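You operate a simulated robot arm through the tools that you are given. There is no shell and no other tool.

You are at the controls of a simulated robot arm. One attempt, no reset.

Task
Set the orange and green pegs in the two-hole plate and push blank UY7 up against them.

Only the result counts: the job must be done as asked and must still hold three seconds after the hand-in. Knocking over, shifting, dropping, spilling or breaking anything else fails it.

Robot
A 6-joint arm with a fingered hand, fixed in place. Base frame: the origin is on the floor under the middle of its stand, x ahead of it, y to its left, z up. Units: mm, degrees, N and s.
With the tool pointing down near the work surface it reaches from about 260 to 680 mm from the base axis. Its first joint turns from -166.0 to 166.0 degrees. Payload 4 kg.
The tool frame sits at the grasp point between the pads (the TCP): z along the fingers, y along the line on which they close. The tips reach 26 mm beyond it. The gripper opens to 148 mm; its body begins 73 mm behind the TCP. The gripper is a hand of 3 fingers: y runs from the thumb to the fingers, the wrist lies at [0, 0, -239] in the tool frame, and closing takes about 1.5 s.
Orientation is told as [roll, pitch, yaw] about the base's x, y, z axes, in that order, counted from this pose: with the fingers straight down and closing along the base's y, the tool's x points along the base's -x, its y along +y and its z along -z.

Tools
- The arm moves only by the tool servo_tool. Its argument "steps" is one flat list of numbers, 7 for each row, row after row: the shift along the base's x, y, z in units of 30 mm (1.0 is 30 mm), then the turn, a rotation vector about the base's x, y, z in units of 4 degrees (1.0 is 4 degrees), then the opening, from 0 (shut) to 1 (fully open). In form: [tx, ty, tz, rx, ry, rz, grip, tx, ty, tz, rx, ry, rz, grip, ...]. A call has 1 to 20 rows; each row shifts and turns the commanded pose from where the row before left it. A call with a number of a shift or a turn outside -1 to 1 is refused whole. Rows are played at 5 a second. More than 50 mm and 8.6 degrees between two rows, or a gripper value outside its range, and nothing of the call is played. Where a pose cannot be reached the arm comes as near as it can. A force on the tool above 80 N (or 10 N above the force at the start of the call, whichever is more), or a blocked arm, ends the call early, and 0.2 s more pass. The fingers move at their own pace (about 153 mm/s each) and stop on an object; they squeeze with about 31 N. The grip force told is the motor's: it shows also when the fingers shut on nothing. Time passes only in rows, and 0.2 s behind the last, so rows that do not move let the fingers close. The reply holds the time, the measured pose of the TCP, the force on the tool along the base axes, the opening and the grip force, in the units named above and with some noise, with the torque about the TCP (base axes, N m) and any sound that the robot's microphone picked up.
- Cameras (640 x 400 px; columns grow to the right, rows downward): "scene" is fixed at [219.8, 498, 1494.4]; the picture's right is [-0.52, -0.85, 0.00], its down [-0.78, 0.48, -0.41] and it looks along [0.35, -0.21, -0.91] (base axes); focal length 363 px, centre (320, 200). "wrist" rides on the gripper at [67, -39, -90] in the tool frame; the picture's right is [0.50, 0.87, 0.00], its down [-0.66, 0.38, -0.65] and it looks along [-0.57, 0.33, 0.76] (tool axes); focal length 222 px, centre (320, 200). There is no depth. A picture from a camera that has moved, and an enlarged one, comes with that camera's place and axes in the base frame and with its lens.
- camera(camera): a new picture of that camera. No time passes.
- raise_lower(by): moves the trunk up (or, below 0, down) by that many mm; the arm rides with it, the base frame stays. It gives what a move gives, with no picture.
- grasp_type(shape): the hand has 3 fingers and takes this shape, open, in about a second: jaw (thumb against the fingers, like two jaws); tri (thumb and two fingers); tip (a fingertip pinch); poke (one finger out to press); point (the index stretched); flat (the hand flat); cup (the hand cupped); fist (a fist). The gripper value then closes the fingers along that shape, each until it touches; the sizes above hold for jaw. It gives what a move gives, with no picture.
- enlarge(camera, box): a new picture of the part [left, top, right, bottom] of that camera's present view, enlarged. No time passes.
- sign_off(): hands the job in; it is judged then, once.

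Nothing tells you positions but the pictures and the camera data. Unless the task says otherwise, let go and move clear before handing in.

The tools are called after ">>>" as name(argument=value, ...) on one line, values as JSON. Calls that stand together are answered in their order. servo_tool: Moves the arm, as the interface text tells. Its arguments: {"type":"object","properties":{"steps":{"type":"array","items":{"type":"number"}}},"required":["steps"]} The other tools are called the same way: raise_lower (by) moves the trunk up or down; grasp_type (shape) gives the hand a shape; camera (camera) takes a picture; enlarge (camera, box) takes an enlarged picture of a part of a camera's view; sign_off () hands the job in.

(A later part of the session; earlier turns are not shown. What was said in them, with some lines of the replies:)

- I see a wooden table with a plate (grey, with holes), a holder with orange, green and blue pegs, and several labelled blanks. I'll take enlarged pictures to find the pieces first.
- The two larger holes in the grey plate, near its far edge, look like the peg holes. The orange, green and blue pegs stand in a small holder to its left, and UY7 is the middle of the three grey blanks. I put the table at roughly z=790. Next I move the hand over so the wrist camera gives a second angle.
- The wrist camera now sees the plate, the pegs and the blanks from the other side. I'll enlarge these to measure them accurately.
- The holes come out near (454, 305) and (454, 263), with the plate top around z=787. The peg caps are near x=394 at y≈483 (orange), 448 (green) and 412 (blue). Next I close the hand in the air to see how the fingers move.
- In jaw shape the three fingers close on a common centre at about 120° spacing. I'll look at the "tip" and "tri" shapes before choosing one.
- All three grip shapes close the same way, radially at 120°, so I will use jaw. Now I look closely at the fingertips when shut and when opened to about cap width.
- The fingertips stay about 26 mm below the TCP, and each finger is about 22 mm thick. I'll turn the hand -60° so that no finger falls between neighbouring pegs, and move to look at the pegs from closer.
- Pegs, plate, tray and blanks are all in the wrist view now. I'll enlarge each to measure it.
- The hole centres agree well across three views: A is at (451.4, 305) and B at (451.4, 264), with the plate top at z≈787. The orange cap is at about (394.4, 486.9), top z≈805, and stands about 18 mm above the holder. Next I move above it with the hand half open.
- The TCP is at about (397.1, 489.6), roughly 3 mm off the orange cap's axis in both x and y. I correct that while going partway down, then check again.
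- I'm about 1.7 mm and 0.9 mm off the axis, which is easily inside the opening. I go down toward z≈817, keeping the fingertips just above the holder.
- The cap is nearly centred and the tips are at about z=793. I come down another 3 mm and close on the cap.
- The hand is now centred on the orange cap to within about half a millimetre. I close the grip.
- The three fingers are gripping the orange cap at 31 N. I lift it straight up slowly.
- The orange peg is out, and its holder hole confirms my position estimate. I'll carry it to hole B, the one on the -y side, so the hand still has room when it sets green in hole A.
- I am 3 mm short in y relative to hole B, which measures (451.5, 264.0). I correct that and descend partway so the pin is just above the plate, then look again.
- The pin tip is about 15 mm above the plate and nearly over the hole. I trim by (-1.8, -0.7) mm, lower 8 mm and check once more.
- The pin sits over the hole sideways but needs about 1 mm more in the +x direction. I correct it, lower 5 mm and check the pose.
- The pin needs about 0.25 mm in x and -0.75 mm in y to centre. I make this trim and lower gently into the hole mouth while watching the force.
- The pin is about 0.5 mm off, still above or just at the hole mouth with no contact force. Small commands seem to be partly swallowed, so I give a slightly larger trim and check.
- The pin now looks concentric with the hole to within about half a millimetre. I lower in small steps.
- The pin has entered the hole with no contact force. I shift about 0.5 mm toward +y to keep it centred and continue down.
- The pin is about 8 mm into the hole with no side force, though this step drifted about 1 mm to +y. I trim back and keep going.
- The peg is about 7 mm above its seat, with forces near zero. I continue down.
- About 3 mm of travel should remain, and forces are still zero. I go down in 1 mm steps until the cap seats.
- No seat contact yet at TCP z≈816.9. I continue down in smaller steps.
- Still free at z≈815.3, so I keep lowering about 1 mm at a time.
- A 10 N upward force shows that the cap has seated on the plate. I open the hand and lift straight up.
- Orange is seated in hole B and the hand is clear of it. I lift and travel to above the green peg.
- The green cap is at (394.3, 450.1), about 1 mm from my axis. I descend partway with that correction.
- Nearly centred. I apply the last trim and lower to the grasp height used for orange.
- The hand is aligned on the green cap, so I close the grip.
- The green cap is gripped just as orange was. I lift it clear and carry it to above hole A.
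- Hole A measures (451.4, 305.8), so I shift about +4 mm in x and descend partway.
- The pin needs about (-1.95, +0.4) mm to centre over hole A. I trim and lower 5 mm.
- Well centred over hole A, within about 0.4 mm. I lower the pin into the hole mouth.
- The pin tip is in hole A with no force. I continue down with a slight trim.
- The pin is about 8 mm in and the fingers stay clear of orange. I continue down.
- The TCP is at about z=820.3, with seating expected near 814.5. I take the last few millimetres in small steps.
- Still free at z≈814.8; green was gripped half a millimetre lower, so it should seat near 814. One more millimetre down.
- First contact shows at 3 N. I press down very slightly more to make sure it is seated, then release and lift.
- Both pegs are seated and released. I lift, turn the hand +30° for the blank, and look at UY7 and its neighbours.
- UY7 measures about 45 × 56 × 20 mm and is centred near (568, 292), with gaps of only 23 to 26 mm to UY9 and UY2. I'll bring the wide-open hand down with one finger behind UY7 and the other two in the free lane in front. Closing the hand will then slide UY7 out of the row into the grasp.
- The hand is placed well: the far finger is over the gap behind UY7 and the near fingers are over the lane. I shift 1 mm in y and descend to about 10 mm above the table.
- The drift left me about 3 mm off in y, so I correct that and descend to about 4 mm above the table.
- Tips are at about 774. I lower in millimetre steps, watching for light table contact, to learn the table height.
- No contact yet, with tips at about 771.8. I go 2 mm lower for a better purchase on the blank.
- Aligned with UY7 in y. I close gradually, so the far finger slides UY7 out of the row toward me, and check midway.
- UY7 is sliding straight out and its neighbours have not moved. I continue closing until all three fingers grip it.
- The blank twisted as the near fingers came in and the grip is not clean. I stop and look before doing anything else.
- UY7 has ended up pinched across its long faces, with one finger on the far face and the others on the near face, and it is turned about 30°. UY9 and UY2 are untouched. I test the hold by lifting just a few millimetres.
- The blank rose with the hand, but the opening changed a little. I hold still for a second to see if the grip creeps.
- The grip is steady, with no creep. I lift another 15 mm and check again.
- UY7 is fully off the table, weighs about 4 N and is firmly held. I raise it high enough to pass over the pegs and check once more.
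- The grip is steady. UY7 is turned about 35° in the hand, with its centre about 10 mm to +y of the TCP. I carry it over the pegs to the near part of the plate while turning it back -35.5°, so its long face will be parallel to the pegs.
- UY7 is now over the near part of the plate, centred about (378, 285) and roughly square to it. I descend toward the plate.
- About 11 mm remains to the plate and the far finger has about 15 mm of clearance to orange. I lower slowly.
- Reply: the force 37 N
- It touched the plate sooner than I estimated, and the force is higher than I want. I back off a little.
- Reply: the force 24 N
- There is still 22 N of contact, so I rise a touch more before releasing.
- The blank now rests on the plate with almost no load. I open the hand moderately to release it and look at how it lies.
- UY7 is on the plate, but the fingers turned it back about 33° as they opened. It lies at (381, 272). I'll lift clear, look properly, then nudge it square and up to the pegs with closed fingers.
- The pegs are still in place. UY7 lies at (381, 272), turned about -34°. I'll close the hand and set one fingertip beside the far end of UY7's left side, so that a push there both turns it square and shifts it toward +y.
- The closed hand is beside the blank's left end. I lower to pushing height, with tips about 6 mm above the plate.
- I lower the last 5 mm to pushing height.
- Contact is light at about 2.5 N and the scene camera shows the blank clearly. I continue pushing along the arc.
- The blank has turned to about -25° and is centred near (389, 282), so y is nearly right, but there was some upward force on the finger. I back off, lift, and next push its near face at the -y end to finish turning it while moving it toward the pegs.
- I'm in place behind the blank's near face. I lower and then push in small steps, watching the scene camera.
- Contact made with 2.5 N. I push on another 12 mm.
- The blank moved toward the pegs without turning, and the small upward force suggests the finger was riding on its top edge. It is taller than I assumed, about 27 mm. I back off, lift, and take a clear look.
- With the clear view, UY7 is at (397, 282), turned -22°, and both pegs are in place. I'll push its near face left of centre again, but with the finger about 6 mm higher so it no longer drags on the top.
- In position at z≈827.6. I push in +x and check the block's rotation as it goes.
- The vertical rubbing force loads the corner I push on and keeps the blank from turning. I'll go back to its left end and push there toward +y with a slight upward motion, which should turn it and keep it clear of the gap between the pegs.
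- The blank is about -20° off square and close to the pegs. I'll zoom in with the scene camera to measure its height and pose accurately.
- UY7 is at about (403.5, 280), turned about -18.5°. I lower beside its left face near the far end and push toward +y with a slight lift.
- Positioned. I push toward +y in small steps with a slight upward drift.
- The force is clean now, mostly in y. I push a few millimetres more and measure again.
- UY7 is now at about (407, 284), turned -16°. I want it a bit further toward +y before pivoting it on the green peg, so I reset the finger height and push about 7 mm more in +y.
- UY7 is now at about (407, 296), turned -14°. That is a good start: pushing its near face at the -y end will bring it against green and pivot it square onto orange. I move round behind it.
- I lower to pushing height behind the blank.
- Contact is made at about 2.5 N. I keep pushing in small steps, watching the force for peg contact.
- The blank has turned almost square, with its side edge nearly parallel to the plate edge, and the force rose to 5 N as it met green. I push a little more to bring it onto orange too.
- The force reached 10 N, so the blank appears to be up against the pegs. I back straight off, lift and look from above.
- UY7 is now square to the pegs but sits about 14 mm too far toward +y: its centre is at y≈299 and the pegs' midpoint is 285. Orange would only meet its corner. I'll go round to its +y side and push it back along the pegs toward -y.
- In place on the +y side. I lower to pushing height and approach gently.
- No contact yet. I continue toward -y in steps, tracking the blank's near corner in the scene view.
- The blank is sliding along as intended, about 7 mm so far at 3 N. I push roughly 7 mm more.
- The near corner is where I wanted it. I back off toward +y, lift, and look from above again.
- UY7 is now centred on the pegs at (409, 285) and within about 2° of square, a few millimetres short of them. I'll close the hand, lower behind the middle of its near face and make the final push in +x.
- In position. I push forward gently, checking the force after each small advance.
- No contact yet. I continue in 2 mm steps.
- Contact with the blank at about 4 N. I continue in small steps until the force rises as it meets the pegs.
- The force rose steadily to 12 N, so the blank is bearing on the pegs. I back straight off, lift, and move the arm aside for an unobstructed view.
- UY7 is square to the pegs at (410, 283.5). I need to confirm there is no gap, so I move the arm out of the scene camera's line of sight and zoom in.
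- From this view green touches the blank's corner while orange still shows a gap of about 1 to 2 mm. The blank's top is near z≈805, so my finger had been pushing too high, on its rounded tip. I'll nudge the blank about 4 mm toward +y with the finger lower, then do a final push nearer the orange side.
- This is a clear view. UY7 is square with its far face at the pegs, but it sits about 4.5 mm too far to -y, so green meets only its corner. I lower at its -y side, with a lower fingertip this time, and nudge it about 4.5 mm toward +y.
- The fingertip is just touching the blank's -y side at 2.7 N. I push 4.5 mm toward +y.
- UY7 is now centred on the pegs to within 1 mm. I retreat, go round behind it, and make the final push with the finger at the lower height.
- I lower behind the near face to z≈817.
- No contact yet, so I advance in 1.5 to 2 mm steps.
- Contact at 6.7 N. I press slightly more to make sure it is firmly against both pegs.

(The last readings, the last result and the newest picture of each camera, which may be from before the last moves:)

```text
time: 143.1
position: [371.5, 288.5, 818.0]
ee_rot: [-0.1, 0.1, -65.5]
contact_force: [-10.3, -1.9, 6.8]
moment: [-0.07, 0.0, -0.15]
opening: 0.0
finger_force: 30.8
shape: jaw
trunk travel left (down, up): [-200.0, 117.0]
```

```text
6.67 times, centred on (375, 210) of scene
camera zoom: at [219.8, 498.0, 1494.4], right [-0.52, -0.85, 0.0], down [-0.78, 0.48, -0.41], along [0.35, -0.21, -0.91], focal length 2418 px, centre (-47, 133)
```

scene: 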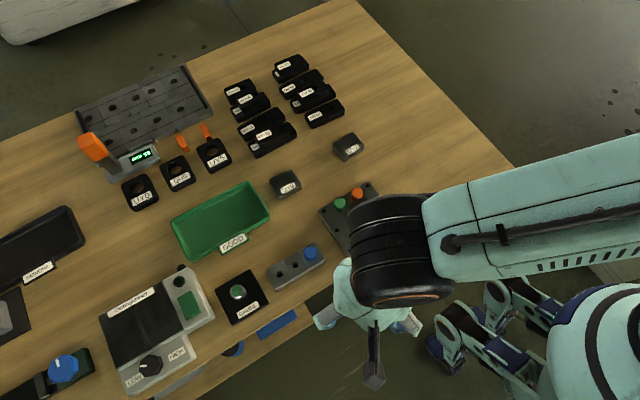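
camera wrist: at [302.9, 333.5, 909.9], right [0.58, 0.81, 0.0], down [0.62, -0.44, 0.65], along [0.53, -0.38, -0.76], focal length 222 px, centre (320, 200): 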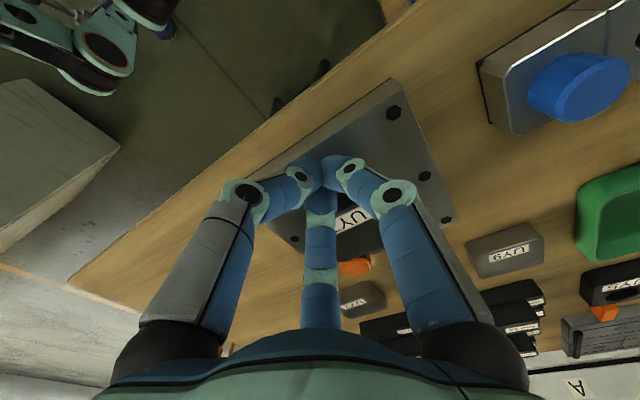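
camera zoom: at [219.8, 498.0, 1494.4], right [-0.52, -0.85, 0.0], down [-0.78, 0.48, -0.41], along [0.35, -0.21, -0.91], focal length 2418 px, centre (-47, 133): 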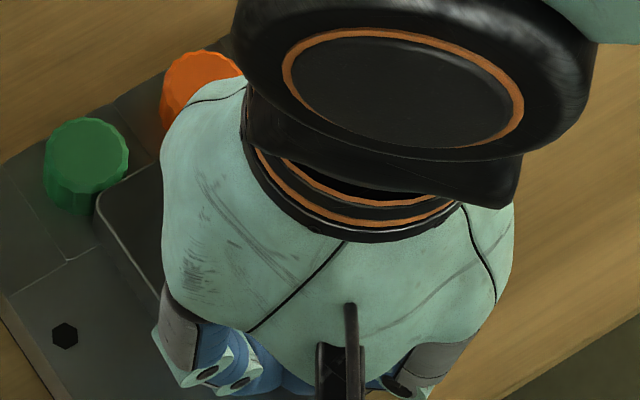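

The force is at 10 N against both pegs. I retreat straight back, lift, and move to a spot that leaves the scene camera a clear view.

>>> servo_tool(steps=[-0.1, 0, 0, 0, 0, 0, 0, -0.3, 0, 0, 0, 0, 0, 0, -0.2, 0, 0.3, 0, 0, 0, 0, 0, 0, 0.9, 0, 0, 0, 0, 0, 0, 0.9, 0, 0, 0, 0, 0.4, -0.5, 0.7, 0, 0, 0, 0, 0.6, -0.7, 0, 0, 0, 0, 0, 0.6, -0.8, 0, 0, 0, 0, 0, 0.5, -0.6, 0, 0, 0, 0, 0, 0, 0, 0, 0, 0, 0, 0, 0, 0, 0, 0, 0, 0, 0])

>>> enlarge(camera="scene", box=[335, 180, 395, 230])

>>> camera(camera="wrist")

>>> enlarge(camera="wrist", box=[320, 20, 470, 160])

>>> camera(camera="scene")

```text
time: 145.5
position: [419.5, 208.9, 902.4]
ee_rot: [-0.4, 0.1, -65.5]
contact_force: [0.6, 1.2, 0.2]
moment: [0.01, 0.0, -0.01]
opening: 0.0
finger_force: 31.0
shape: jaw
trunk travel left (down, up): [-200.0, 117.0]
```

```text
8.00 times, centred on (365, 205) of scene
camera zoom: at [219.8, 498.0, 1494.4], right [-0.52, -0.85, 0.0], down [-0.78, 0.48, -0.41], along [0.35, -0.21, -0.91], focal length 2901 px, centre (-40, 160)
```

zoom: 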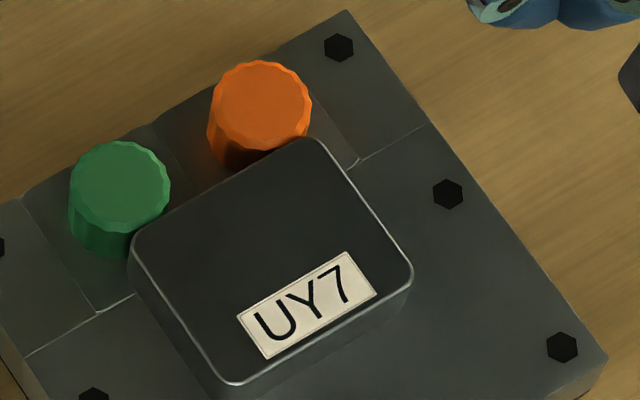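

```text
taken
camera wrist: at [356.1, 254.4, 992.9], right [0.58, 0.81, 0.0], down [0.62, -0.44, 0.65], along [0.53, -0.38, -0.76], focal length 222 px, centre (320, 200)
```

wrist: 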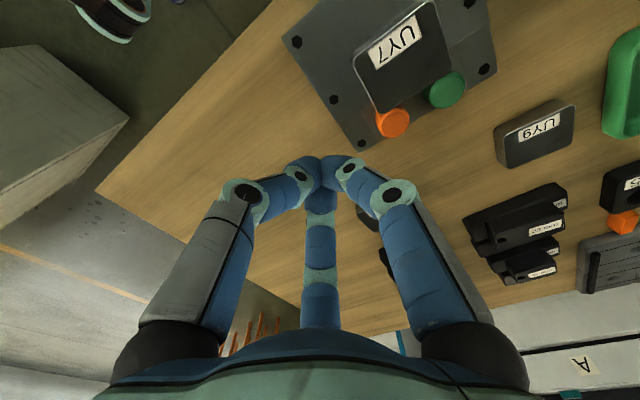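

```text
2.86 times, centred on (395, 90) of wrist
camera zoom: at [356.1, 254.4, 992.9], right [0.58, 0.81, 0.0], down [0.62, -0.44, 0.65], along [0.53, -0.38, -0.76], focal length 635 px, centre (106, 514)
```

zoom: 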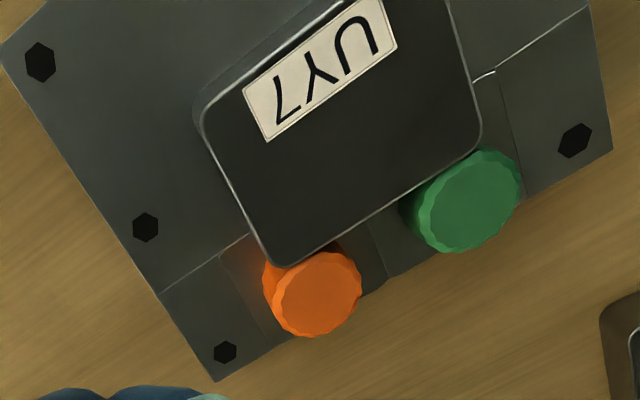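

```text
taken
```

scene: 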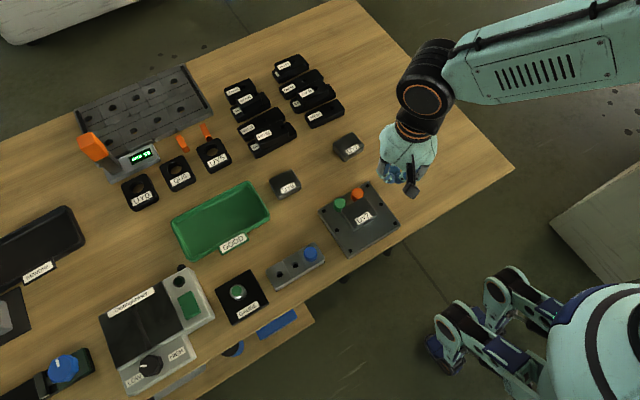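

Everything else looks undisturbed. I zoom in closely on the contact between the blank and each peg.

>>> enlarge(camera="scene", box=[334, 192, 364, 217])

>>> enlarge(camera="scene", box=[352, 182, 382, 207])

>>> enlarge(camera="wrist", box=[370, 60, 450, 130])

```text
16.00 times, centred on (349, 204) of scene
camera zoom: at [219.8, 498.0, 1494.4], right [-0.52, -0.85, 0.0], down [-0.78, 0.48, -0.41], along [0.35, -0.21, -0.91], focal length 5803 px, centre (-144, 128)
```

zoom: 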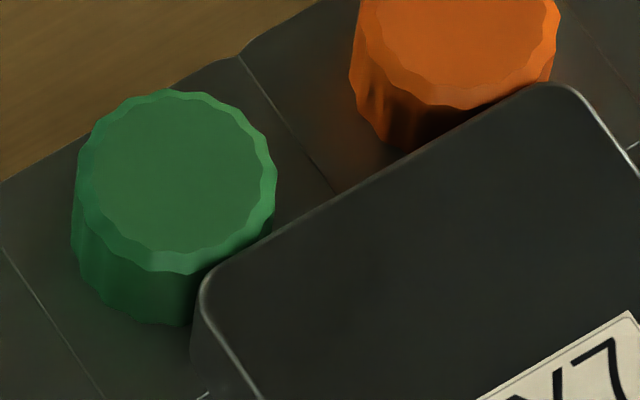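

```text
16.00 times, centred on (367, 194) of scene
camera zoom: at [219.8, 498.0, 1494.4], right [-0.52, -0.85, 0.0], down [-0.78, 0.48, -0.41], along [0.35, -0.21, -0.91], focal length 5803 px, centre (-432, 288)
```

zoom: 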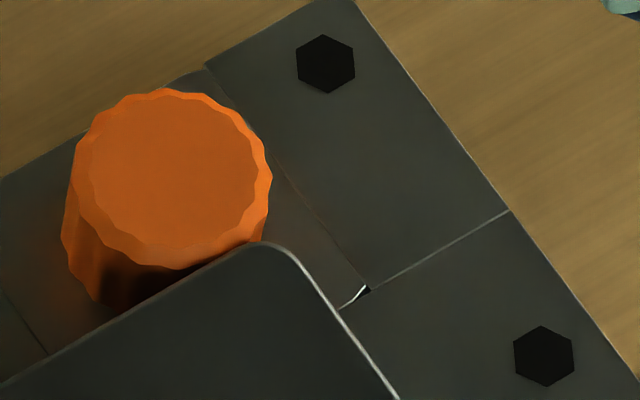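

```text
5.71 times, centred on (410, 95) of wrist
camera zoom: at [356.1, 254.4, 992.9], right [0.58, 0.81, 0.0], down [0.62, -0.44, 0.65], along [0.53, -0.38, -0.76], focal length 1269 px, centre (-194, 800)
```

zoom: 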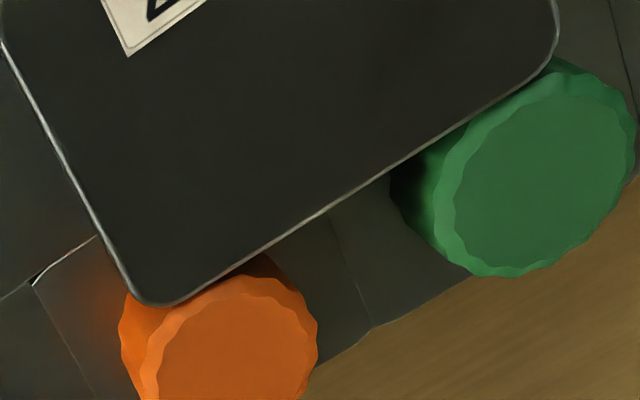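

Both caps show essentially no gap to the blank's far face, under about 0.3 mm. The blank is square and the other parts are where they started. I open the hand and move it well clear before handing in.

>>> servo_tool(steps=[0, 0, 0.8, 0, 0, 0, 0, 0, 0, 0.9, 0, 0, 0, 0, -0.6, -0.2, 0.8, 0, 0, 0, 0.3, -0.8, -0.2, 0.3, 0, 0, 0, 0.6, -0.8, 0, 0, 0, 0, 0, 1, -0.6, 0, 0, 0, 0, 0, 1, 0, 0, 0, 0, 0, 0, 1, 0, 0, 0, 0, 0, 0, 1])

>>> camera(camera="scene")

>>> enlarge(camera="scene", box=[325, 175, 405, 235])

```text
time: 147.3
position: [331.2, 198.5, 985.5]
ee_rot: [-0.4, 0.1, -65.5]
contact_force: [-0.3, 0.2, -0.1]
moment: [0.02, 0.01, 0.03]
opening: 147.6
finger_force: 0.1
shape: jaw
trunk travel left (down, up): [-200.0, 117.0]
```

```text
taken
```

scene: 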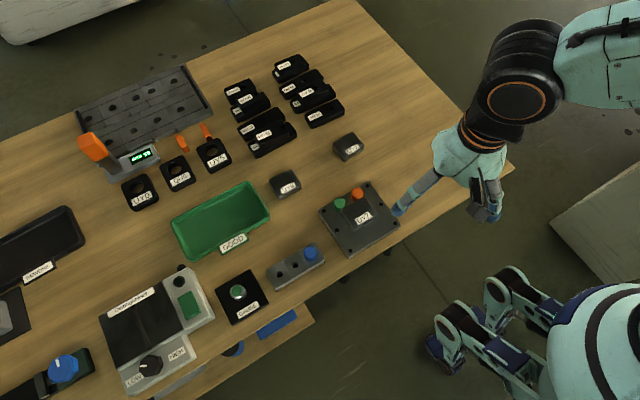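

```text
6.67 times, centred on (365, 205) of scene
camera zoom: at [219.8, 498.0, 1494.4], right [-0.52, -0.85, 0.0], down [-0.78, 0.48, -0.41], along [0.35, -0.21, -0.91], focal length 2418 px, centre (20, 167)
```

zoom: 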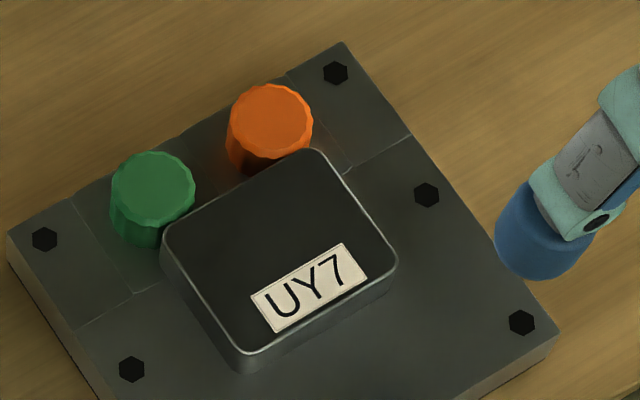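

The orange and green pegs are seated in the two plate holes. UY7 lies flat on the plate against both of them, the other objects look unmoved, and the hand is open and clear. I hand the job in.

>>> sign_off()

```text
The job is handed in.
```

The job is handed in: both pegs are set in the plate and blank UY7 is pushed up against them. I don't have the judge's result.

- **Pegs:** orange is in the hole on the -y side of the plate and green is in the other. Both caps are seated on the plate.
- **UY7:** it lies flat on the plate with its far face on both caps. In the close-up pictures the gap at each peg is under about 0.3 mm. It is about 1° off square and 1 to 2 mm off centre between the pegs.
- **Placing UY7:** the hand's three fingers did not hold it squarely, so it turned when I let go. I straightened it with several light pushes before the last one against the pegs.
- **Everything else:** in the last picture the blue peg, UY9, UY2, the gauge blocks and the trays look to be where they started.
- **Heavier contact:** the one stronger touch was about 40 N downward when I lowered UY7 onto the plate. I saw no sign that the plate moved.
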